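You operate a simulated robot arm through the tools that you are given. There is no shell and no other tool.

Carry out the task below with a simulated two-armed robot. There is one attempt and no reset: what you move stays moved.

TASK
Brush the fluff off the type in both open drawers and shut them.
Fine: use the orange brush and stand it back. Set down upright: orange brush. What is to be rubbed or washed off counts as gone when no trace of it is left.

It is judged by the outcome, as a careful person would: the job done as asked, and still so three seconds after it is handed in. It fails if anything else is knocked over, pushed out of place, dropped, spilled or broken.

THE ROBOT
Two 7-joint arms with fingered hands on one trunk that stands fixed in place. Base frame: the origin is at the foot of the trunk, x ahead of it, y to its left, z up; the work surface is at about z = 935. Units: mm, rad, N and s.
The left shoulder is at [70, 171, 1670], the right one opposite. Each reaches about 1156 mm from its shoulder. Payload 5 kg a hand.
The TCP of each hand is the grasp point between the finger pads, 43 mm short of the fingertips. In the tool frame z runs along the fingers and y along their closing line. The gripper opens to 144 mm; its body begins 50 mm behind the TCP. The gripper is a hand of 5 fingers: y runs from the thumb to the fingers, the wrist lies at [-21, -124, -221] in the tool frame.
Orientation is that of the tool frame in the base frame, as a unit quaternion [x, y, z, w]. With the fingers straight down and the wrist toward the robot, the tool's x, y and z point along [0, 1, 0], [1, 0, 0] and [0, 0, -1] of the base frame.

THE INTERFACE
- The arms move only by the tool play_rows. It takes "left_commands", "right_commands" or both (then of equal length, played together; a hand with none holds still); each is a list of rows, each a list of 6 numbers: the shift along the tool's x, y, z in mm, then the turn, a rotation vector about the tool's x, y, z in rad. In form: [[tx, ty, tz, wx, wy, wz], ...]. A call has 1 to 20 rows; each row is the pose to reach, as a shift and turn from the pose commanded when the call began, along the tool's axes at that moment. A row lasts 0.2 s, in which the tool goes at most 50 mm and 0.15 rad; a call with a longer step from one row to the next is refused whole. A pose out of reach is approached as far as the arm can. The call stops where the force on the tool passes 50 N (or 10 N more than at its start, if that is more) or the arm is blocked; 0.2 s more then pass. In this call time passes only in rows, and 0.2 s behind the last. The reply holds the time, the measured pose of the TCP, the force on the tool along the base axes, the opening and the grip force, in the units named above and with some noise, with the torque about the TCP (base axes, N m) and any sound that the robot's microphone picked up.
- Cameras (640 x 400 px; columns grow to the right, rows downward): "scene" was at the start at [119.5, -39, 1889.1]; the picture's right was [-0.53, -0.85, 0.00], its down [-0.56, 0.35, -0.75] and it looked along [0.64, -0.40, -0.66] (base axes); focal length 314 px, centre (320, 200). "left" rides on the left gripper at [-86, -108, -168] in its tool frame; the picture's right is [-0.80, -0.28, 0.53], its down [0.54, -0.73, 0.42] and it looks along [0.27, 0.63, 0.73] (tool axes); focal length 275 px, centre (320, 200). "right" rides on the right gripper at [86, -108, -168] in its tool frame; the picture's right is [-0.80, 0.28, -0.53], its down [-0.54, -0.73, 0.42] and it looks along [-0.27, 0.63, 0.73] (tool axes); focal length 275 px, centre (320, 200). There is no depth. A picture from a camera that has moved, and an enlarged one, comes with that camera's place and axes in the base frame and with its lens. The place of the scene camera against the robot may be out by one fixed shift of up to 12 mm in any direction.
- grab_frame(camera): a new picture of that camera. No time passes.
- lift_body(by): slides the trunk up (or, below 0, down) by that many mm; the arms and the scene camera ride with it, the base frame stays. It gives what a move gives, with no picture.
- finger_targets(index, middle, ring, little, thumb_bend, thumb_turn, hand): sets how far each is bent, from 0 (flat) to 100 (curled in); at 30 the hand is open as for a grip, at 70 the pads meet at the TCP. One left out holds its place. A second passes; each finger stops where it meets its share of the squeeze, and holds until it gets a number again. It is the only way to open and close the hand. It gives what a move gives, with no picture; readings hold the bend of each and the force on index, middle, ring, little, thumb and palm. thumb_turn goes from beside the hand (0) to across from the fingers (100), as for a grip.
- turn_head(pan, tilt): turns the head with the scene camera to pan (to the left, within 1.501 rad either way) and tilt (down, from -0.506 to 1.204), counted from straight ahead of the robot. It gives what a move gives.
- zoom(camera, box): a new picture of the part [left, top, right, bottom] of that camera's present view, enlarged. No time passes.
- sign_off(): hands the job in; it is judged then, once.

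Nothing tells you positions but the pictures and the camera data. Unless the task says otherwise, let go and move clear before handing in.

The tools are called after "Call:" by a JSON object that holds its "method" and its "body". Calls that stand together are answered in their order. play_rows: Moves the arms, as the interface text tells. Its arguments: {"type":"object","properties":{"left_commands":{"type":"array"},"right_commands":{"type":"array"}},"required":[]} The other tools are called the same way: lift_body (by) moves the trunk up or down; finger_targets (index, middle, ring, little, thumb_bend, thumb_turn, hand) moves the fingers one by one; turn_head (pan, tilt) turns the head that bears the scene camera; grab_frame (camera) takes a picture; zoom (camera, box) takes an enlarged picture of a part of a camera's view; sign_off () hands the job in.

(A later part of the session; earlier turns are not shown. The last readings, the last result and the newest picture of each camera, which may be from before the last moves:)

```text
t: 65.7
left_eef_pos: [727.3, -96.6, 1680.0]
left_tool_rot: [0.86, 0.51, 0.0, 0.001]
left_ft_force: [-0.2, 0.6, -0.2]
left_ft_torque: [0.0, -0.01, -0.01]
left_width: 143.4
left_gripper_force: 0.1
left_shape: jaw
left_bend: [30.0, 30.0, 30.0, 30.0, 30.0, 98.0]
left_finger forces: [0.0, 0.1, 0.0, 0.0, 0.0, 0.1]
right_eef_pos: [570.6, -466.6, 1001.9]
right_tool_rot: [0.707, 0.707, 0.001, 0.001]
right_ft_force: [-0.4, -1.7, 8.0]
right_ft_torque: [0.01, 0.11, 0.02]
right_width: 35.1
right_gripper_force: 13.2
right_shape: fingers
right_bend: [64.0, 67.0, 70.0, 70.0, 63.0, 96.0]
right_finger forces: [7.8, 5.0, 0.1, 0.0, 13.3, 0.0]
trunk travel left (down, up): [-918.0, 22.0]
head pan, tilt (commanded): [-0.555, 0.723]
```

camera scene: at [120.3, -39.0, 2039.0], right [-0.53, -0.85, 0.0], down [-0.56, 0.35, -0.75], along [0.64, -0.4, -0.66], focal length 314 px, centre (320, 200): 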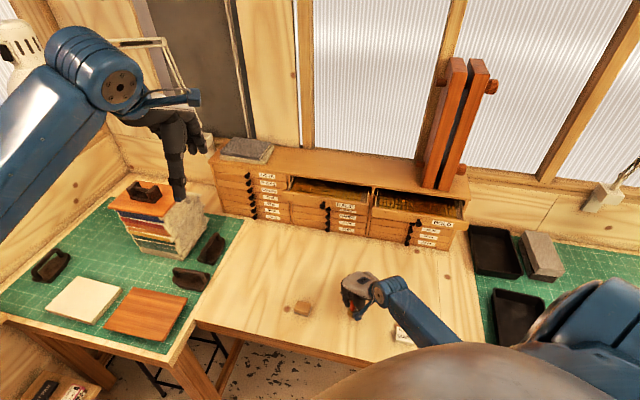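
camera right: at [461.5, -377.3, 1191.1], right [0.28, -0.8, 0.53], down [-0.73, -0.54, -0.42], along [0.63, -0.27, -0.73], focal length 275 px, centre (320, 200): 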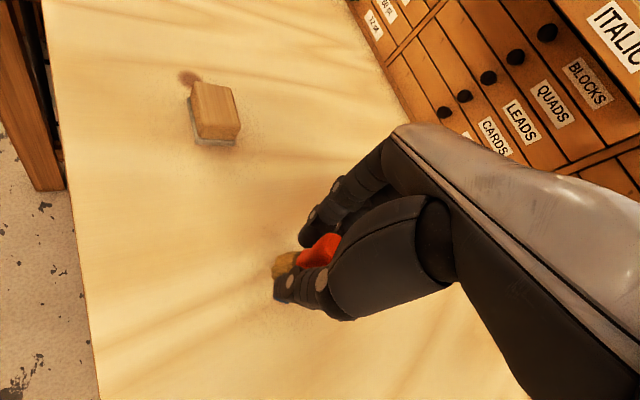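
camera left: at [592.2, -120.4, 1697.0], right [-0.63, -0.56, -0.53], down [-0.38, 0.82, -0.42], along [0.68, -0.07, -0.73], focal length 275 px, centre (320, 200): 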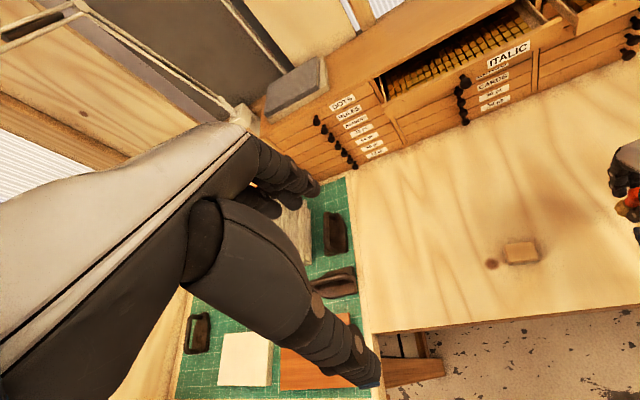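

The tuft rests on the table now (8 N). I'll ease off slightly and then open the fingers in two steps so the brush stays standing.

Call:
{"method": "play_rows", "body": {"right_commands": [[0, 0, -0.8, 0, 0, 0]]}}

Call:
{"method": "finger_targets", "body": {"hand": "right", "index": 60, "middle": 62, "ring": 62, "little": 62, "thumb_bend": 58}}

Call:
{"method": "zoom", "body": {"camera": "right", "box": [240, 200, 360, 320]}}

```text
t: 66.1
left_eef_pos: [727.9, -97.0, 1679.5]
left_tool_rot: [0.86, 0.51, -0.001, 0.0]
left_ft_force: [-0.5, 0.2, -0.1]
left_ft_torque: [0.02, -0.03, 0.0]
left_width: 143.7
left_gripper_force: 0.0
left_shape: jaw
left_bend: [30.0, 30.0, 30.0, 30.0, 30.0, 98.0]
left_finger forces: [0.0, 0.1, 0.1, 0.0, 0.0, 0.0]
right_eef_pos: [569.7, -467.0, 1002.2]
right_tool_rot: [0.707, 0.707, 0.0, 0.0]
right_ft_force: [0.4, -1.1, 7.4]
right_ft_torque: [-0.02, 0.02, 0.0]
right_width: 35.2
right_gripper_force: 13.2
right_shape: fingers
right_bend: [64.0, 67.0, 70.0, 70.0, 63.0, 96.0]
right_finger forces: [8.3, 5.3, 0.0, 0.0, 12.7, 0.0]
trunk travel left (down, up): [-918.0, 22.0]
head pan, tilt (commanded): [-0.555, 0.723]
```

```text
t: 67.1
left_eef_pos: [728.5, -96.1, 1680.3]
left_tool_rot: [0.86, 0.51, -0.001, -0.001]
left_ft_force: [0.4, -0.1, 0.0]
left_ft_torque: [0.0, -0.05, -0.01]
left_width: 143.7
left_gripper_force: 0.0
left_shape: jaw
left_bend: [30.0, 30.0, 30.0, 30.0, 30.0, 98.0]
left_finger forces: [0.0, 0.0, 0.1, 0.0, 0.1, 0.0]
right_eef_pos: [569.6, -466.6, 1001.9]
right_tool_rot: [0.707, 0.708, 0.0, 0.0]
right_ft_force: [-0.6, -0.3, 0.1]
right_ft_torque: [-0.02, 0.01, 0.0]
right_width: 47.7
right_gripper_force: 0.2
right_shape: fingers
right_bend: [60.0, 62.0, 62.0, 62.0, 57.0, 97.0]
right_finger forces: [0.1, 0.1, 0.0, 0.1, 0.1, 0.0]
trunk travel left (down, up): [-918.0, 22.0]
head pan, tilt (commanded): [-0.555, 0.723]
```

```text
3.33 times, centred on (300, 260) of right
camera zoom: at [462.2, -381.4, 1168.9], right [0.28, -0.8, 0.53], down [-0.73, -0.54, -0.42], along [0.63, -0.27, -0.73], focal length 918 px, centre (387, 0)
```

zoom: 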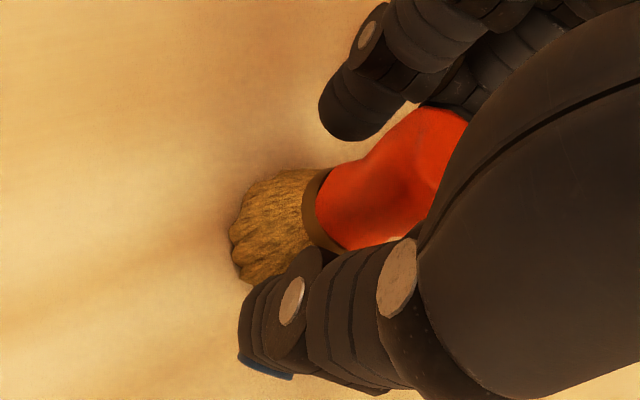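

The brush is released and standing. I'll open the hand fully and lift straight up.

Call:
{"method": "finger_targets", "body": {"hand": "right", "index": 30, "middle": 30, "ring": 30, "little": 30, "thumb_bend": 30}}

Call:
{"method": "zoom", "body": {"camera": "right", "box": [220, 180, 420, 380]}}

```text
t: 68.1
left_eef_pos: [729.3, -96.1, 1679.2]
left_tool_rot: [0.86, 0.511, 0.0, 0.0]
left_ft_force: [-0.2, 0.6, -0.6]
left_ft_torque: [0.01, -0.01, 0.01]
left_width: 143.6
left_gripper_force: 0.0
left_shape: jaw
left_bend: [30.0, 30.0, 30.0, 30.0, 30.0, 98.0]
left_finger forces: [0.1, 0.0, 0.0, 0.1, 0.1, 0.0]
right_eef_pos: [569.0, -466.5, 1000.8]
right_tool_rot: [0.707, 0.707, 0.0, 0.0]
right_ft_force: [0.3, 0.3, 0.7]
right_ft_torque: [-0.03, -0.03, -0.02]
right_width: 149.3
right_gripper_force: 0.2
right_shape: fingers
right_bend: [30.0, 30.0, 30.0, 30.0, 30.0, 97.0]
right_finger forces: [0.1, 0.1, 0.0, 0.0, 0.0, 0.1]
trunk travel left (down, up): [-918.0, 22.0]
head pan, tilt (commanded): [-0.555, 0.723]
```

```text
2.00 times, centred on (320, 280) of right
camera zoom: at [462.1, -381.4, 1169.0], right [0.28, -0.8, 0.53], down [-0.73, -0.54, -0.42], along [0.63, -0.27, -0.73], focal length 551 px, centre (320, 40)
```

zoom: 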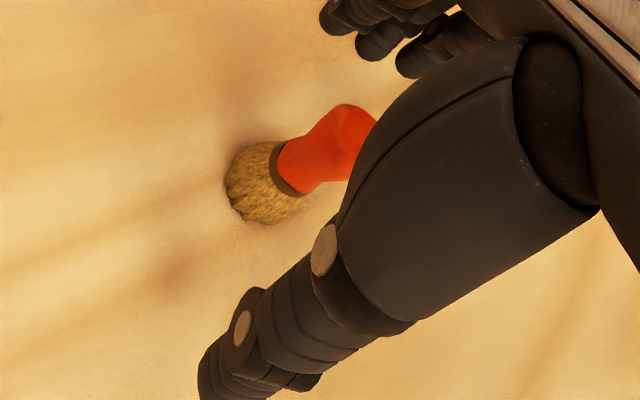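

The hand is fully open around the standing brush. I'll raise it straight up and confirm the brush stands alone.

Call:
{"method": "play_rows", "body": {"right_commands": [[0, 0, -20, 0, 0, 0], [0, 0, -50, 0, 0, 0], [0, 0, -95, 0, 0, 0], [0, 0, -140, 0, 0, 0], [0, 0, -185, 0, 0, 0], [0, 0, -230, 0, 0, 0], [0, 0, -275, 0, 0, 0], [0, 0, -318, 0, 0, 0]]}}

Call:
{"method": "grab_frame", "body": {"camera": "right"}}

Call:
{"method": "grab_frame", "body": {"camera": "scene"}}

Call:
{"method": "grab_frame", "body": {"camera": "left"}}

```text
t: 69.9
left_eef_pos: [728.5, -97.1, 1680.0]
left_tool_rot: [0.86, 0.511, 0.0, 0.0]
left_ft_force: [-0.1, 0.4, -0.9]
left_ft_torque: [0.02, -0.02, -0.02]
left_width: 143.8
left_gripper_force: 0.1
left_shape: jaw
left_bend: [30.0, 30.0, 30.0, 30.0, 30.0, 98.0]
left_finger forces: [0.0, 0.0, 0.1, 0.0, 0.0, 0.1]
right_eef_pos: [567.8, -467.8, 1318.9]
right_tool_rot: [0.707, 0.707, 0.001, -0.001]
right_ft_force: [-0.1, 1.0, 0.0]
right_ft_torque: [-0.02, -0.03, -0.02]
right_width: 149.3
right_gripper_force: 0.2
right_shape: fingers
right_bend: [30.0, 30.0, 30.0, 30.0, 30.0, 97.0]
right_finger forces: [0.0, 0.0, 0.0, 0.1, 0.1, 0.0]
trunk travel left (down, up): [-918.0, 22.0]
head pan, tilt (commanded): [-0.555, 0.723]
```

```text
taken
camera right: at [461.4, -382.1, 1487.5], right [0.28, -0.8, 0.53], down [-0.73, -0.54, -0.42], along [0.63, -0.27, -0.73], focal length 275 px, centre (320, 200)
```

right: 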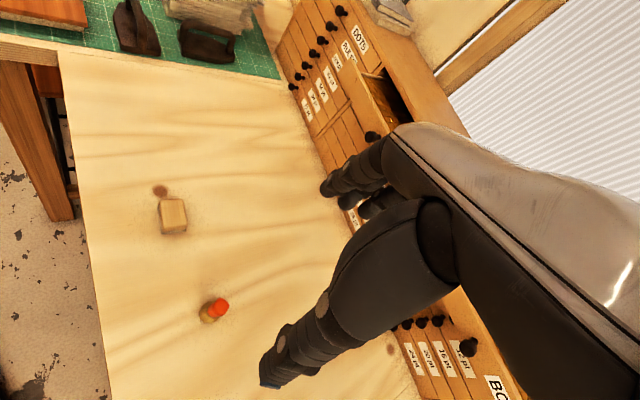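

```text
taken
camera scene: at [119.1, -38.9, 2039.0], right [-0.53, -0.85, 0.0], down [-0.56, 0.35, -0.75], along [0.64, -0.4, -0.66], focal length 314 px, centre (320, 200)
```

scene: 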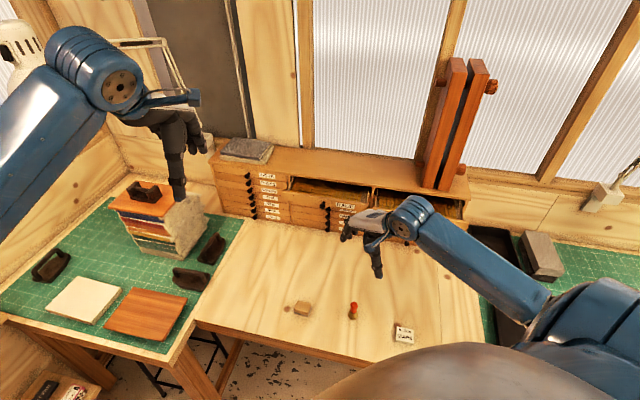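

```text
taken
camera left: at [591.7, -120.5, 1847.1], right [-0.63, -0.56, -0.53], down [-0.38, 0.82, -0.42], along [0.68, -0.07, -0.73], focal length 275 px, centre (320, 200)
```

left: 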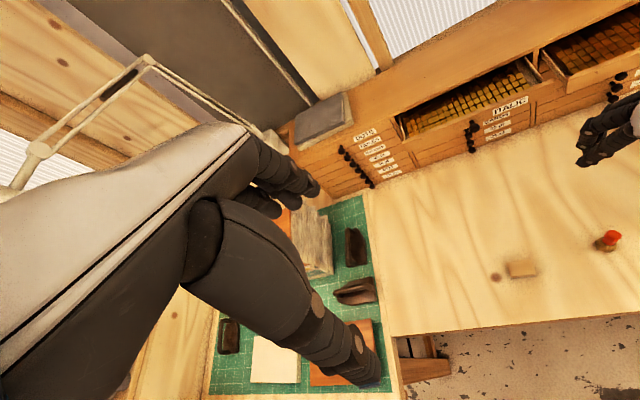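

The brush stands upright at home. I'll use this higher view to recheck both drawers for traces and measure the fronts before shutting them.

Call:
{"method": "zoom", "body": {"camera": "scene", "box": [280, 165, 376, 225]}}

Call:
{"method": "zoom", "body": {"camera": "scene", "box": [366, 175, 472, 245]}}

Call:
{"method": "zoom", "body": {"camera": "left", "box": [390, 40, 550, 180]}}

Call:
{"method": "zoom", "body": {"camera": "left", "box": [540, 0, 640, 100]}}

```text
6.67 times, centred on (328, 195) of scene
camera zoom: at [119.1, -38.9, 2039.0], right [-0.53, -0.85, 0.0], down [-0.56, 0.35, -0.75], along [0.64, -0.4, -0.66], focal length 2093 px, centre (267, 233)
```

zoom: 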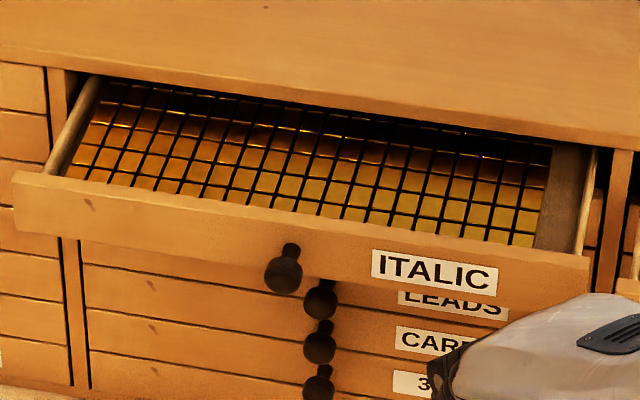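

```text
5.71 times, centred on (419, 210) of scene
camera zoom: at [119.1, -38.9, 2039.0], right [-0.53, -0.85, 0.0], down [-0.56, 0.35, -0.75], along [0.64, -0.4, -0.66], focal length 1794 px, centre (-246, 143)
```

zoom: 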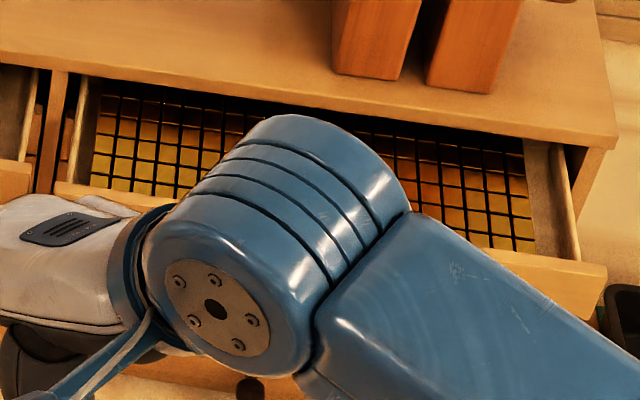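

```text
2.86 times, centred on (470, 110) of left
camera zoom: at [591.7, -120.5, 1847.1], right [-0.63, -0.56, -0.53], down [-0.38, 0.82, -0.42], along [0.68, -0.07, -0.73], focal length 786 px, centre (-109, 457)
```

zoom: 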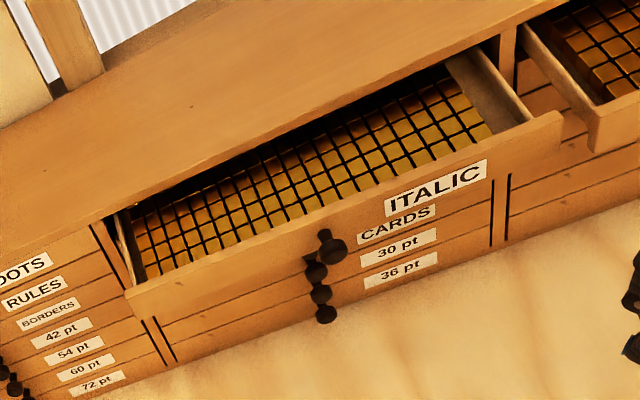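

```text
4.00 times, centred on (590, 50) of left
camera zoom: at [591.7, -120.5, 1847.1], right [-0.63, -0.56, -0.53], down [-0.38, 0.82, -0.42], along [0.68, -0.07, -0.73], focal length 1101 px, centre (-760, 800)
```

zoom: 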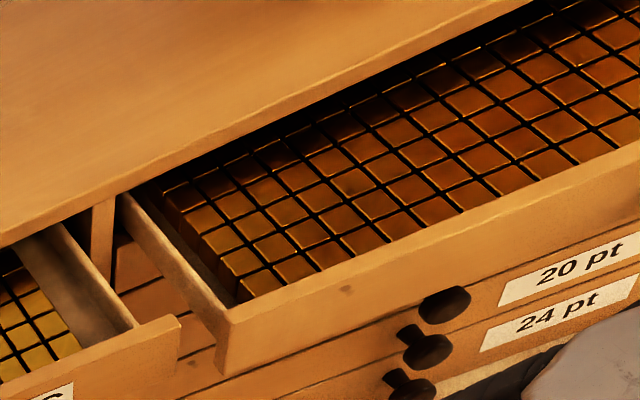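

There might be a faint mark on the BOLD type in the left camera view. I'll zoom further in on it.

Call:
{"method": "zoom", "body": {"camera": "left", "box": [600, 25, 640, 55]}}

Call:
{"method": "zoom", "body": {"camera": "left", "box": [575, 10, 640, 70]}}

```text
13.33 times, centred on (620, 40) of left
camera zoom: at [591.7, -120.5, 1847.1], right [-0.63, -0.56, -0.53], down [-0.38, 0.82, -0.42], along [0.68, -0.07, -0.73], focal length 3670 px, centre (-3680, 2333)
```

zoom: 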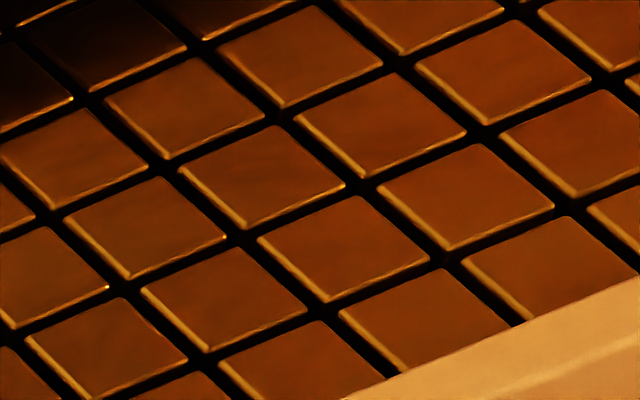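

```text
6.67 times, centred on (608, 40) of left
camera zoom: at [591.7, -120.5, 1847.1], right [-0.63, -0.56, -0.53], down [-0.38, 0.82, -0.42], along [0.68, -0.07, -0.73], focal length 1835 px, centre (-1597, 1267)
```

zoom: 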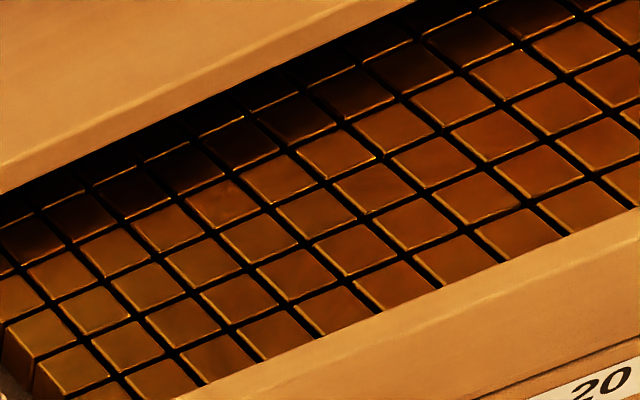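

Call:
{"method": "zoom", "body": {"camera": "left", "box": [588, 30, 612, 48]}}

Call:
{"method": "zoom", "body": {"camera": "left", "box": [582, 38, 622, 68]}}

```text
16.00 times, centred on (600, 39) of left
camera zoom: at [591.7, -120.5, 1847.1], right [-0.63, -0.56, -0.53], down [-0.38, 0.82, -0.42], along [0.68, -0.07, -0.73], focal length 4404 px, centre (-4160, 2776)
```

zoom: 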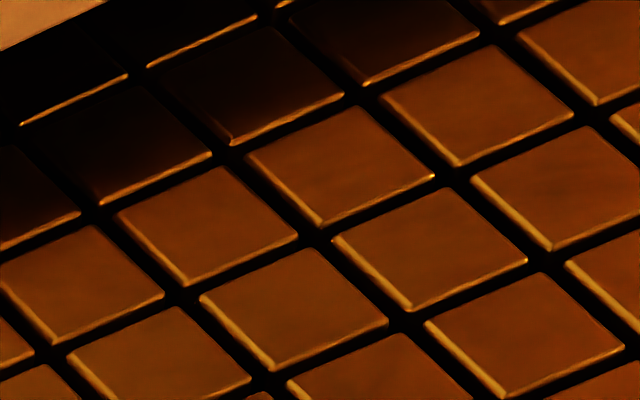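

```text
13.33 times, centred on (602, 53) of left
camera zoom: at [591.7, -120.5, 1847.1], right [-0.63, -0.56, -0.53], down [-0.38, 0.82, -0.42], along [0.68, -0.07, -0.73], focal length 3670 px, centre (-3440, 2160)
```

zoom: 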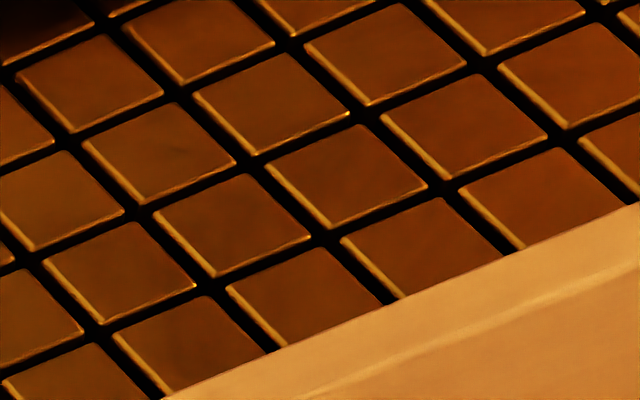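

Both drawers are clean; the faint marks are only rendering texture outside the fluff areas. Next I'll curl the right fingers into a flat-backed fist and bring it in front of ITALIC, to the right of its knob, to push it shut.

Call:
{"method": "finger_targets", "body": {"hand": "right", "index": 65, "middle": 65, "ring": 65, "little": 65, "thumb_bend": 50}}

Call:
{"method": "play_rows", "body": {"right_commands": [[-2, 31, 0, 0, 0, 0.131], [-4, 63, 0, 0, 0, 0.262], [-6, 94, 0, 0, 0, 0.393], [-9, 126, 0, 0, 0, 0.524], [-11, 157, 0, 0, 0, 0.655], [-13, 188.5, 0, 0, 0, 0.785]]}}

Call:
{"method": "grab_frame", "body": {"camera": "right"}}

Call:
{"method": "grab_frame", "body": {"camera": "scene"}}

Call:
{"method": "grab_frame", "body": {"camera": "left"}}

```text
t: 70.9
left_eef_pos: [728.6, -97.2, 1679.4]
left_tool_rot: [0.86, 0.511, 0.0, 0.0]
left_ft_force: [-0.2, -0.9, 0.6]
left_ft_torque: [0.0, 0.03, -0.06]
left_width: 143.7
left_gripper_force: 0.0
left_shape: jaw
left_bend: [30.0, 30.0, 30.0, 30.0, 30.0, 98.0]
left_finger forces: [0.1, 0.0, 0.1, 0.1, 0.0, 0.0]
right_eef_pos: [569.4, -469.2, 1319.3]
right_tool_rot: [0.707, 0.707, 0.0, 0.0]
right_ft_force: [0.2, 0.5, 0.7]
right_ft_torque: [0.0, -0.01, 0.0]
right_width: 52.0
right_gripper_force: 0.0
right_shape: fingers
right_bend: [65.0, 65.0, 65.0, 65.0, 50.0, 97.0]
right_finger forces: [0.0, 0.0, 0.1, 0.1, 0.0, 0.0]
trunk travel left (down, up): [-918.0, 22.0]
head pan, tilt (commanded): [-0.555, 0.723]
```

```text
t: 72.3
left_eef_pos: [731.9, -94.9, 1678.4]
left_tool_rot: [0.86, 0.511, -0.001, 0.0]
left_ft_force: [0.0, -0.4, -0.9]
left_ft_torque: [0.01, 0.05, -0.02]
left_width: 143.9
left_gripper_force: 0.1
left_shape: jaw
left_bend: [30.0, 30.0, 30.0, 30.0, 30.0, 98.0]
left_finger forces: [0.1, 0.0, 0.0, 0.1, 0.0, 0.0]
right_eef_pos: [763.6, -481.1, 1318.2]
right_tool_rot: [0.925, 0.381, -0.001, 0.0]
right_ft_force: [1.1, -0.2, -0.2]
right_ft_torque: [0.01, 0.01, 0.02]
right_width: 52.1
right_gripper_force: 0.0
right_shape: fingers
right_bend: [65.0, 65.0, 65.0, 65.0, 50.0, 97.0]
right_finger forces: [0.0, 0.1, 0.0, 0.1, 0.1, 0.1]
trunk travel left (down, up): [-918.0, 22.0]
head pan, tilt (commanded): [-0.555, 0.723]
```

```text
taken
camera right: at [748.7, -343.0, 1484.5], right [-0.36, -0.76, 0.54], down [-0.9, 0.13, -0.42], along [0.25, -0.63, -0.73], focal length 275 px, centre (320, 200)
```

right: 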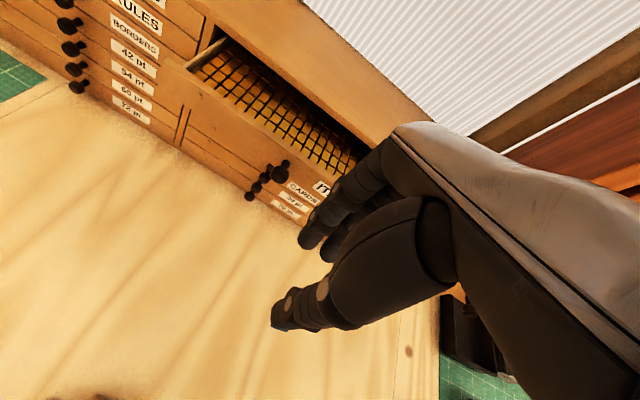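

```text
taken
camera scene: at [123.8, -36.8, 2038.8], right [-0.53, -0.85, 0.0], down [-0.56, 0.35, -0.75], along [0.64, -0.4, -0.66], focal length 314 px, centre (320, 200)
```

scene: 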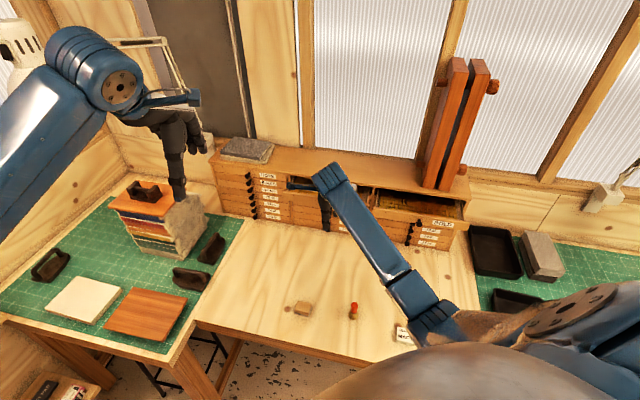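

```text
taken
camera left: at [596.1, -118.8, 1845.8], right [-0.63, -0.56, -0.53], down [-0.38, 0.82, -0.42], along [0.68, -0.07, -0.73], focal length 275 px, centre (320, 200)
```

left: 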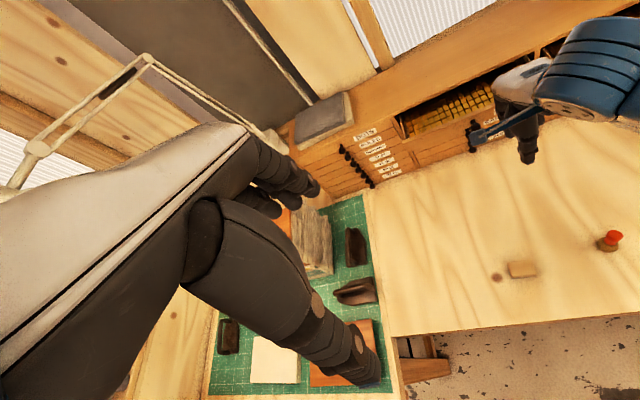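

Pose is accurate and clear of everything. I'll lower the fist to the height of the drawer front.

Call:
{"method": "play_rows", "body": {"right_commands": [[0, 0, 45, 0, 0, 0], [0, 0, 90, 0, 0, 0], [0, 0, 130, 0, 0, 0], [0, 0, 160, 0, 0, 0]]}}

Call:
{"method": "grab_frame", "body": {"camera": "right"}}

Call:
{"method": "zoom", "body": {"camera": "left", "box": [390, 20, 600, 180]}}

Call:
{"method": "grab_frame", "body": {"camera": "scene"}}

```text
t: 73.3
left_eef_pos: [727.0, -97.3, 1680.1]
left_tool_rot: [0.86, 0.511, -0.001, 0.0]
left_ft_force: [0.5, -0.6, -0.2]
left_ft_torque: [0.02, 0.01, 0.03]
left_width: 143.9
left_gripper_force: 0.1
left_shape: jaw
left_bend: [30.0, 30.0, 30.0, 30.0, 30.0, 98.0]
left_finger forces: [0.0, 0.0, 0.0, 0.0, 0.0, 0.0]
right_eef_pos: [760.3, -482.3, 1156.8]
right_tool_rot: [0.924, 0.383, 0.0, 0.0]
right_ft_force: [0.6, 0.3, 0.3]
right_ft_torque: [0.03, 0.03, -0.02]
right_width: 52.0
right_gripper_force: 0.0
right_shape: fingers
right_bend: [65.0, 65.0, 65.0, 65.0, 50.0, 97.0]
right_finger forces: [0.0, 0.0, 0.1, 0.0, 0.0, 0.0]
trunk travel left (down, up): [-918.0, 22.0]
head pan, tilt (commanded): [-0.555, 0.723]
```

```text
taken
camera right: at [744.6, -344.1, 1325.4], right [-0.36, -0.76, 0.53], down [-0.9, 0.13, -0.42], along [0.26, -0.63, -0.73], focal length 275 px, centre (320, 200)
```

right: 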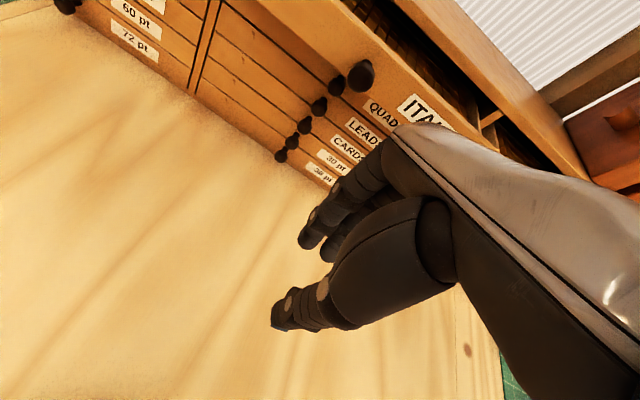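

```text
2.50 times, centred on (495, 100) of left
camera zoom: at [592.0, -120.8, 1847.1], right [-0.63, -0.56, -0.53], down [-0.38, 0.82, -0.42], along [0.68, -0.07, -0.73], focal length 688 px, centre (-118, 450)
```

zoom: 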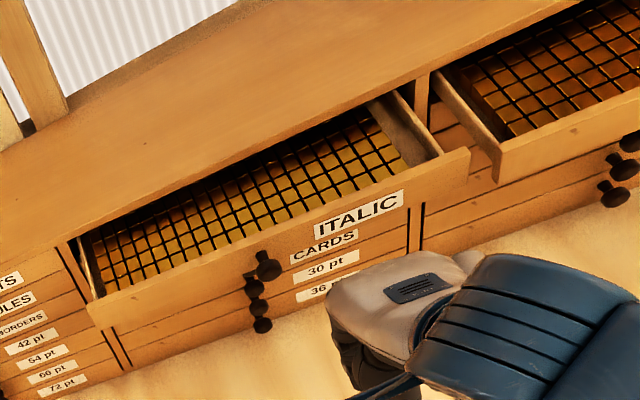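

```text
taken
camera scene: at [119.4, -39.4, 2039.1], right [-0.53, -0.85, 0.0], down [-0.56, 0.35, -0.75], along [0.64, -0.4, -0.66], focal length 314 px, centre (320, 200)
```

scene: 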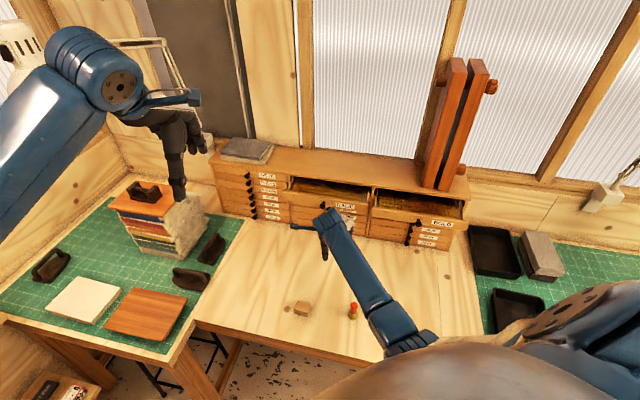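

The fist is at the height of the drawer front, to the right of the knob column. I'll advance toward the front.

Call:
{"method": "play_rows", "body": {"right_commands": [[0, 25, 0, 0, 0, 0], [0, 45, 0, 0, 0, 0], [0, 55, 0, 0, 0, 0]]}}

Call:
{"method": "grab_frame", "body": {"camera": "right"}}

Call:
{"method": "zoom", "body": {"camera": "left", "box": [420, 40, 580, 160]}}

```text
t: 74.1
left_eef_pos: [728.0, -98.0, 1679.9]
left_tool_rot: [0.86, 0.51, 0.0, 0.001]
left_ft_force: [0.2, 0.0, 0.3]
left_ft_torque: [-0.01, -0.03, 0.0]
left_width: 143.7
left_gripper_force: 0.0
left_shape: jaw
left_bend: [30.0, 30.0, 30.0, 30.0, 30.0, 98.0]
left_finger forces: [0.0, 0.0, 0.1, 0.0, 0.0, 0.0]
right_eef_pos: [798.9, -520.5, 1159.5]
right_tool_rot: [0.924, 0.382, 0.0, 0.0]
right_ft_force: [-0.1, 0.6, -0.4]
right_ft_torque: [0.01, -0.03, 0.02]
right_width: 51.8
right_gripper_force: 0.0
right_shape: fingers
right_bend: [65.0, 65.0, 65.0, 65.0, 50.0, 97.0]
right_finger forces: [0.0, 0.0, 0.0, 0.0, 0.0, 0.0]
trunk travel left (down, up): [-918.0, 22.0]
head pan, tilt (commanded): [-0.555, 0.723]
```

```text
taken
camera right: at [783.2, -382.9, 1326.9], right [-0.36, -0.76, 0.53], down [-0.9, 0.13, -0.42], along [0.25, -0.63, -0.73], focal length 275 px, centre (320, 200)
```

right: 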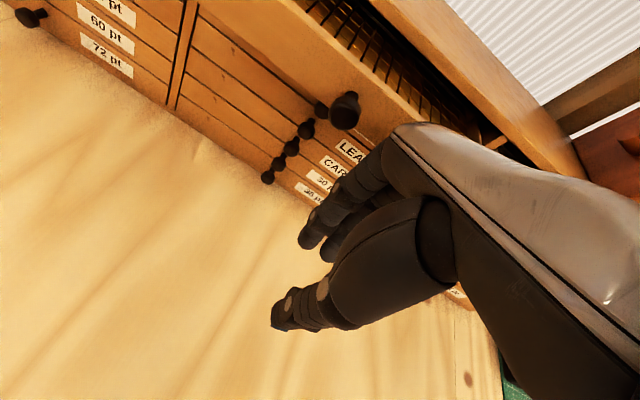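

```text
3.33 times, centred on (500, 100) of left
camera zoom: at [592.2, -120.8, 1847.0], right [-0.63, -0.56, -0.53], down [-0.38, 0.82, -0.42], along [0.68, -0.07, -0.73], focal length 918 px, centre (-280, 533)
```

zoom: 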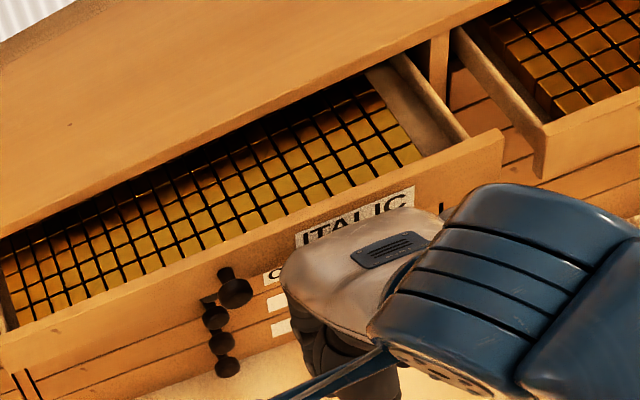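

Call:
{"method": "play_rows", "body": {"right_commands": [[0, 8, 0, 0, 0, 0], [0, 16, 0, 0, 0, 0], [0, 24, 0, 0, 0, 0]]}}

Call:
{"method": "zoom", "body": {"camera": "left", "box": [420, 40, 580, 160]}}

Call:
{"method": "grab_frame", "body": {"camera": "right"}}

```text
t: 74.9
left_eef_pos: [728.7, -96.0, 1679.7]
left_tool_rot: [0.86, 0.511, 0.0, 0.0]
left_ft_force: [-0.2, -0.9, -0.1]
left_ft_torque: [0.02, -0.02, -0.03]
left_width: 143.6
left_gripper_force: 0.0
left_shape: jaw
left_bend: [30.0, 30.0, 30.0, 30.0, 30.0, 98.0]
left_finger forces: [0.1, 0.0, 0.0, 0.0, 0.1, 0.0]
right_eef_pos: [815.2, -537.7, 1159.3]
right_tool_rot: [0.924, 0.383, 0.001, 0.0]
right_ft_force: [0.1, 0.2, -0.6]
right_ft_torque: [-0.02, -0.04, 0.0]
right_width: 52.0
right_gripper_force: 0.3
right_shape: fingers
right_bend: [65.0, 65.0, 65.0, 65.0, 50.0, 97.0]
right_finger forces: [0.0, 0.3, 0.0, 0.0, 0.0, 0.1]
trunk travel left (down, up): [-918.0, 22.0]
head pan, tilt (commanded): [-0.555, 0.723]
```

```text
3.33 times, centred on (500, 100) of left
camera zoom: at [592.2, -120.4, 1847.0], right [-0.63, -0.56, -0.53], down [-0.38, 0.82, -0.42], along [0.68, -0.07, -0.73], focal length 918 px, centre (-280, 533)
```

zoom: 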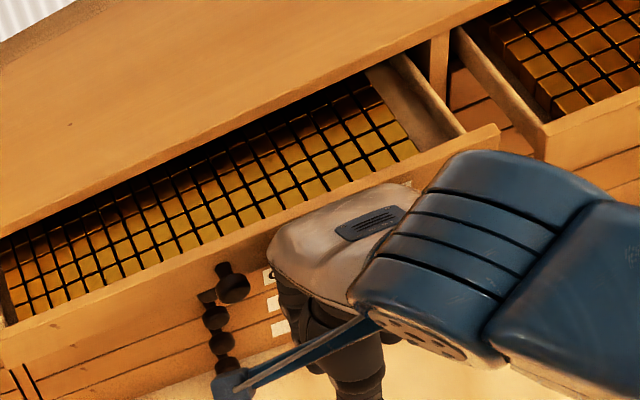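

```text
taken
camera right: at [800.2, -399.4, 1326.8], right [-0.36, -0.76, 0.53], down [-0.9, 0.13, -0.42], along [0.25, -0.63, -0.73], focal length 275 px, centre (320, 200)
```

right: 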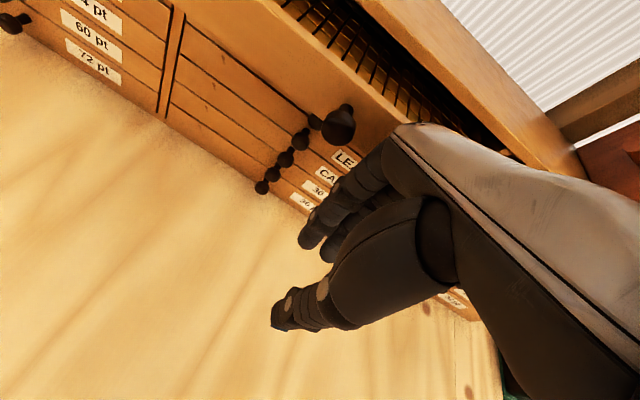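

Contact is light and the drawer is starting to move. I'll keep pushing slowly until it is nearly shut.

Call:
{"method": "play_rows", "body": {"right_commands": [[0, 10, 0, 0, 0, 0], [0, 20, 0, 0, 0, 0], [0, 30, 0, 0, 0, 0], [0, 40, 0, 0, 0, 0], [0, 50, 0, 0, 0, 0], [0, 60, 0, 0, 0, 0], [0, 70, 0, 0, 0, 0], [0, 80, 0, 0, 0, 0]]}}

Call:
{"method": "zoom", "body": {"camera": "left", "box": [420, 40, 580, 160]}}

Call:
{"method": "grab_frame", "body": {"camera": "right"}}

Call:
{"method": "zoom", "body": {"camera": "scene", "box": [270, 150, 420, 250]}}

```text
t: 76.7
left_eef_pos: [728.9, -96.0, 1680.1]
left_tool_rot: [0.86, 0.51, 0.0, 0.0]
left_ft_force: [0.9, 0.1, 0.0]
left_ft_torque: [0.04, 0.01, 0.0]
left_width: 143.7
left_gripper_force: 0.0
left_shape: jaw
left_bend: [30.0, 30.0, 30.0, 30.0, 30.0, 98.0]
left_finger forces: [0.1, 0.0, 0.1, 0.0, 0.0, 0.0]
right_eef_pos: [872.2, -592.7, 1159.5]
right_tool_rot: [0.924, 0.382, 0.0, -0.001]
right_ft_force: [-1.1, 0.9, 0.4]
right_ft_torque: [-0.08, -0.06, -0.02]
right_width: 52.3
right_gripper_force: 0.3
right_shape: fingers
right_bend: [65.0, 65.0, 65.0, 65.0, 50.0, 97.0]
right_finger forces: [0.0, 1.4, 0.1, 0.1, 0.0, 0.0]
trunk travel left (down, up): [-918.0, 22.0]
head pan, tilt (commanded): [-0.555, 0.723]
```

```text
3.33 times, centred on (500, 100) of left
camera zoom: at [592.8, -120.5, 1846.8], right [-0.63, -0.56, -0.53], down [-0.38, 0.82, -0.42], along [0.68, -0.07, -0.73], focal length 918 px, centre (-280, 533)
```

zoom: 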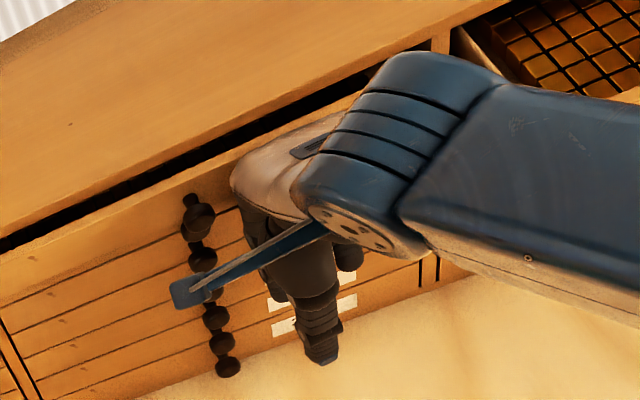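

```text
taken
camera right: at [856.2, -455.9, 1325.7], right [-0.36, -0.76, 0.53], down [-0.9, 0.13, -0.42], along [0.25, -0.63, -0.73], focal length 275 px, centre (320, 200)
```

right: 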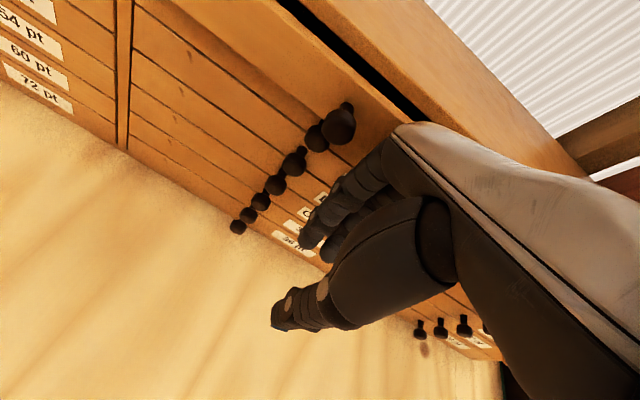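

```text
4.00 times, centred on (345, 200) of scene
camera zoom: at [120.2, -39.0, 2039.0], right [-0.53, -0.85, 0.0], down [-0.56, 0.35, -0.75], along [0.64, -0.4, -0.66], focal length 1256 px, centre (220, 200)
```

zoom: 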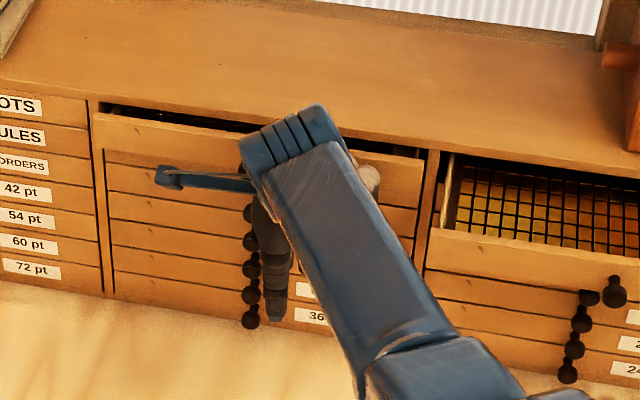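

The drawer slides easily and is about 20–25 mm from shut. I'll continue in small steps.

Call:
{"method": "play_rows", "body": {"right_commands": [[0, 5, 0, 0, 0, 0], [0, 10, 0, 0, 0, 0], [0, 15, 0, 0, 0, 0]]}}

Call:
{"method": "zoom", "body": {"camera": "left", "box": [400, 40, 560, 160]}}

Call:
{"method": "zoom", "body": {"camera": "scene", "box": [270, 150, 420, 250]}}

```text
t: 77.5
left_eef_pos: [730.0, -97.1, 1680.0]
left_tool_rot: [0.86, 0.511, -0.001, 0.0]
left_ft_force: [-0.5, 0.3, -0.1]
left_ft_torque: [0.01, 0.03, -0.01]
left_width: 143.6
left_gripper_force: 0.1
left_shape: jaw
left_bend: [30.0, 30.0, 30.0, 30.0, 30.0, 98.0]
left_finger forces: [0.0, 0.0, 0.0, 0.0, 0.0, 0.1]
right_eef_pos: [882.8, -603.8, 1157.8]
right_tool_rot: [0.924, 0.383, 0.0, -0.001]
right_ft_force: [-1.2, -0.2, 0.3]
right_ft_torque: [0.0, 0.0, 0.01]
right_width: 51.8
right_gripper_force: 0.7
right_shape: fingers
right_bend: [65.0, 65.0, 65.0, 65.0, 50.0, 97.0]
right_finger forces: [0.0, 0.6, 0.1, 0.0, 0.0, 0.0]
trunk travel left (down, up): [-918.0, 22.0]
head pan, tilt (commanded): [-0.555, 0.723]
```

```text
3.33 times, centred on (480, 100) of left
camera zoom: at [592.6, -120.6, 1846.9], right [-0.63, -0.56, -0.53], down [-0.38, 0.82, -0.42], along [0.68, -0.07, -0.73], focal length 918 px, centre (-213, 533)
```

zoom: 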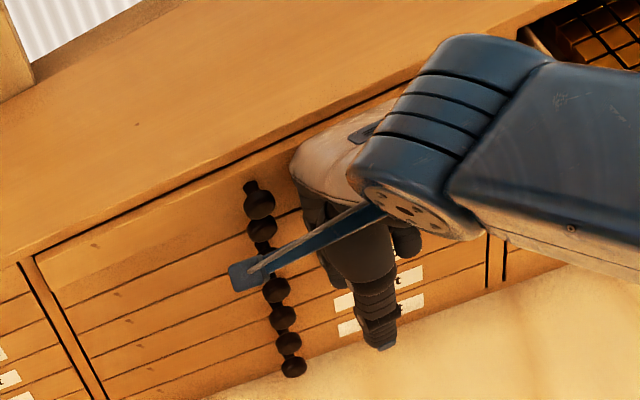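

```text
4.00 times, centred on (345, 200) of scene
camera zoom: at [120.1, -39.1, 2039.0], right [-0.53, -0.85, 0.0], down [-0.56, 0.35, -0.75], along [0.64, -0.4, -0.66], focal length 1256 px, centre (220, 200)
```

zoom: 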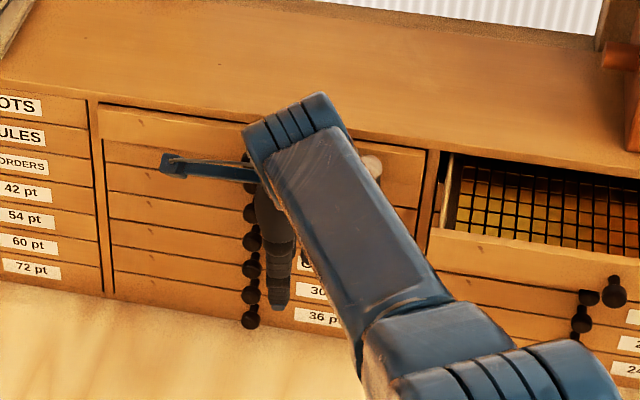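

Call:
{"method": "play_rows", "body": {"right_commands": [[0, 3, 0, 0, 0, 0], [0, 6, 0, 0, 0, 0]]}}

Call:
{"method": "zoom", "body": {"camera": "left", "box": [370, 60, 498, 160]}}

Call:
{"method": "zoom", "body": {"camera": "scene", "box": [280, 160, 340, 200]}}

```text
t: 78.1
left_eef_pos: [728.7, -97.7, 1679.6]
left_tool_rot: [0.86, 0.51, 0.0, 0.0]
left_ft_force: [0.5, 0.0, 0.3]
left_ft_torque: [0.02, 0.04, 0.01]
left_width: 143.7
left_gripper_force: 0.1
left_shape: jaw
left_bend: [30.0, 30.0, 30.0, 30.0, 30.0, 98.0]
left_finger forces: [0.0, 0.1, 0.1, 0.1, 0.0, 0.0]
right_eef_pos: [886.3, -608.4, 1158.9]
right_tool_rot: [0.924, 0.383, 0.0, 0.0]
right_ft_force: [-1.5, 1.4, 0.7]
right_ft_torque: [-0.06, -0.08, 0.01]
right_width: 51.7
right_gripper_force: 0.8
right_shape: fingers
right_bend: [65.0, 65.0, 65.0, 65.0, 50.0, 97.0]
right_finger forces: [0.0, 1.4, 0.0, 0.0, 0.1, 0.1]
trunk travel left (down, up): [-918.0, 22.0]
head pan, tilt (commanded): [-0.555, 0.723]
```

```text
4.00 times, centred on (434, 110) of left
camera zoom: at [592.7, -120.6, 1846.9], right [-0.63, -0.56, -0.53], down [-0.38, 0.82, -0.42], along [0.68, -0.07, -0.73], focal length 1101 px, centre (-136, 560)
```

zoom: 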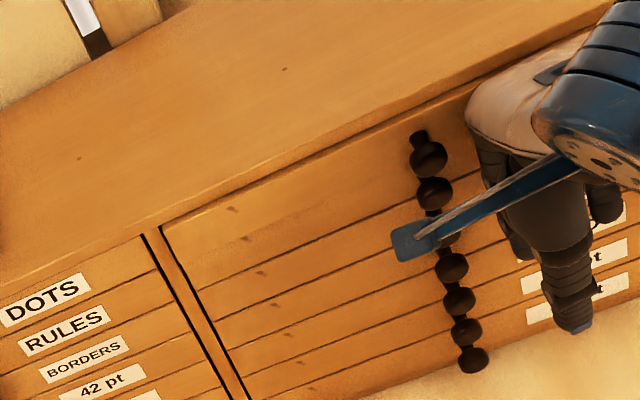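

```text
10.00 times, centred on (310, 180) of scene
camera zoom: at [120.2, -39.1, 2039.0], right [-0.53, -0.85, 0.0], down [-0.56, 0.35, -0.75], along [0.64, -0.4, -0.66], focal length 3140 px, centre (420, 400)
```

zoom: 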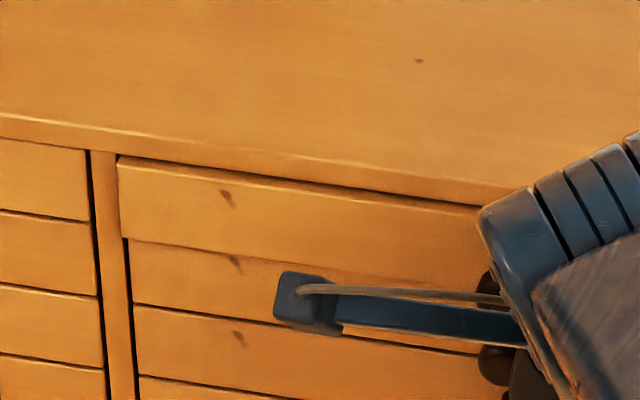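

Call:
{"method": "play_rows", "body": {"right_commands": [[0, 2, 0, 0, 0, 0], [0, 4, 0, 0, 0, 0]]}}

Call:
{"method": "zoom", "body": {"camera": "scene", "box": [280, 160, 340, 200]}}

Call:
{"method": "zoom", "body": {"camera": "right", "box": [200, 0, 440, 200]}}

```text
t: 78.7
left_eef_pos: [728.9, -97.0, 1679.8]
left_tool_rot: [0.86, 0.51, 0.0, 0.0]
left_ft_force: [-0.5, 0.0, 0.1]
left_ft_torque: [-0.03, 0.02, 0.01]
left_width: 143.9
left_gripper_force: 0.1
left_shape: jaw
left_bend: [30.0, 30.0, 30.0, 30.0, 30.0, 98.0]
left_finger forces: [0.1, 0.0, 0.0, 0.0, 0.0, 0.1]
right_eef_pos: [889.1, -611.5, 1159.0]
right_tool_rot: [0.924, 0.382, 0.0, 0.0]
right_ft_force: [-1.4, 2.5, 0.3]
right_ft_torque: [-0.06, -0.05, -0.05]
right_width: 51.8
right_gripper_force: 1.1
right_shape: fingers
right_bend: [65.0, 65.0, 65.0, 65.0, 50.0, 97.0]
right_finger forces: [0.0, 2.5, 0.1, 0.1, 0.0, 0.0]
trunk travel left (down, up): [-918.0, 22.0]
head pan, tilt (commanded): [-0.555, 0.723]
```

```text
10.00 times, centred on (310, 180) of scene
camera zoom: at [120.0, -38.8, 2039.0], right [-0.53, -0.85, 0.0], down [-0.56, 0.35, -0.75], along [0.64, -0.4, -0.66], focal length 3140 px, centre (420, 400)
```

zoom: 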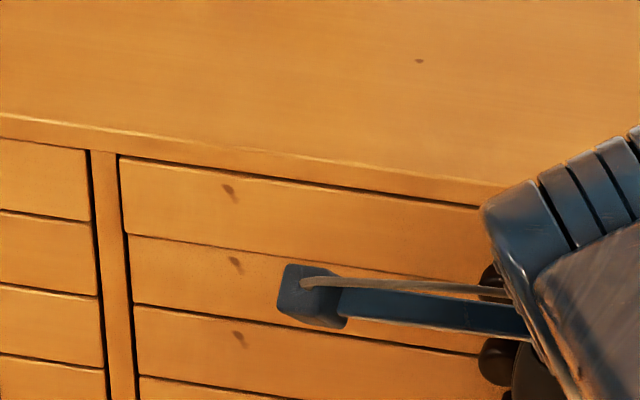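

```text
2.00 times, centred on (320, 100) of right
camera zoom: at [873.8, -473.9, 1327.0], right [-0.36, -0.76, 0.53], down [-0.9, 0.13, -0.42], along [0.25, -0.63, -0.73], focal length 551 px, centre (320, 400)
```

zoom: 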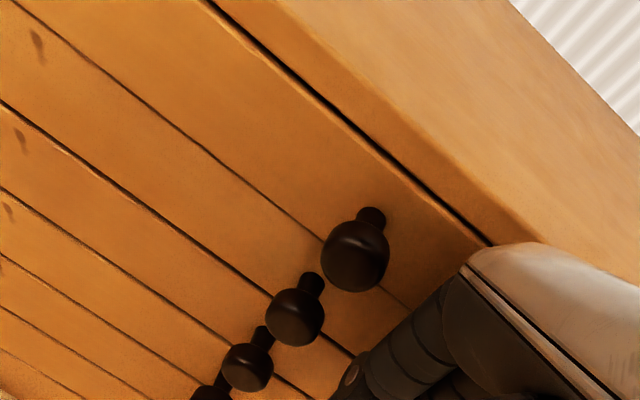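

Call:
{"method": "play_rows", "body": {"right_commands": [[0, 2, 0, 0, 0, 0], [0, 4, 0, 0, 0, 0]]}}

Call:
{"method": "zoom", "body": {"camera": "scene", "box": [280, 160, 340, 200]}}

Call:
{"method": "zoom", "body": {"camera": "left", "box": [370, 60, 498, 160]}}

```text
t: 79.3
left_eef_pos: [727.7, -94.5, 1679.8]
left_tool_rot: [0.86, 0.51, 0.0, 0.0]
left_ft_force: [0.0, -0.4, 0.3]
left_ft_torque: [0.01, -0.01, 0.0]
left_width: 143.6
left_gripper_force: 0.1
left_shape: jaw
left_bend: [30.0, 30.0, 30.0, 30.0, 30.0, 98.0]
left_finger forces: [0.0, 0.0, 0.0, 0.1, 0.1, 0.1]
right_eef_pos: [890.7, -612.5, 1160.7]
right_tool_rot: [0.924, 0.383, 0.0, 0.0]
right_ft_force: [-7.4, 5.1, 0.9]
right_ft_torque: [-0.16, -0.2, -0.23]
right_width: 51.8
right_gripper_force: 4.4
right_shape: fingers
right_bend: [65.0, 67.0, 65.0, 65.0, 50.0, 97.0]
right_finger forces: [0.1, 8.8, 0.1, 0.0, 0.0, 0.1]
trunk travel left (down, up): [-918.0, 22.0]
head pan, tilt (commanded): [-0.555, 0.723]
```

```text
10.00 times, centred on (310, 180) of scene
camera zoom: at [117.9, -37.3, 2039.2], right [-0.53, -0.85, 0.0], down [-0.56, 0.35, -0.75], along [0.64, -0.4, -0.66], focal length 3140 px, centre (420, 400)
```

zoom: 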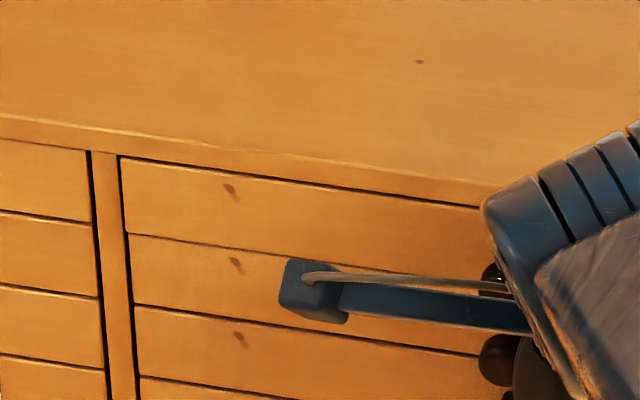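

```text
4.00 times, centred on (434, 110) of left
camera zoom: at [590.6, -119.0, 1847.6], right [-0.63, -0.56, -0.53], down [-0.38, 0.82, -0.42], along [0.68, -0.07, -0.73], focal length 1101 px, centre (-136, 560)
```

zoom: 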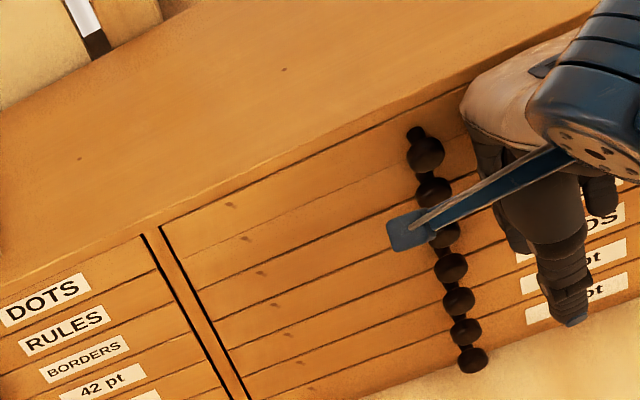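

Call:
{"method": "play_rows", "body": {"right_commands": [[0, 1.5, 0, 0, 0, 0], [0, 3, 0, 0, 0, 0]]}}

Call:
{"method": "zoom", "body": {"camera": "scene", "box": [280, 160, 340, 200]}}

```text
t: 79.9
left_eef_pos: [727.0, -94.6, 1680.3]
left_tool_rot: [0.86, 0.51, 0.001, 0.0]
left_ft_force: [-0.2, 0.2, 0.4]
left_ft_torque: [-0.02, 0.04, 0.01]
left_width: 144.0
left_gripper_force: 0.0
left_shape: jaw
left_bend: [30.0, 30.0, 30.0, 30.0, 30.0, 98.0]
left_finger forces: [0.0, 0.0, 0.0, 0.0, 0.1, 0.1]
right_eef_pos: [892.4, -615.1, 1160.7]
right_tool_rot: [0.924, 0.383, 0.0, 0.0]
right_ft_force: [-12.7, 9.2, 1.8]
right_ft_torque: [-0.23, -0.3, -0.41]
right_width: 51.8
right_gripper_force: 8.1
right_shape: fingers
right_bend: [65.0, 70.0, 65.0, 65.0, 50.0, 97.0]
right_finger forces: [0.0, 15.9, 0.0, 0.0, 0.0, 0.0]
trunk travel left (down, up): [-918.0, 22.0]
head pan, tilt (commanded): [-0.555, 0.723]
```

```text
10.00 times, centred on (310, 180) of scene
camera zoom: at [116.9, -36.4, 2039.3], right [-0.53, -0.85, 0.0], down [-0.56, 0.35, -0.75], along [0.64, -0.4, -0.66], focal length 3140 px, centre (420, 400)
```

zoom: 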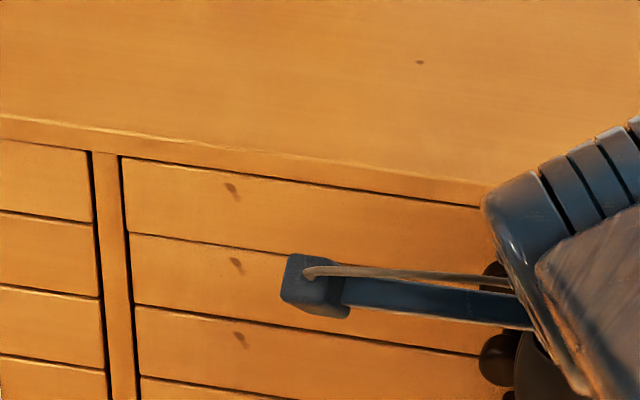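

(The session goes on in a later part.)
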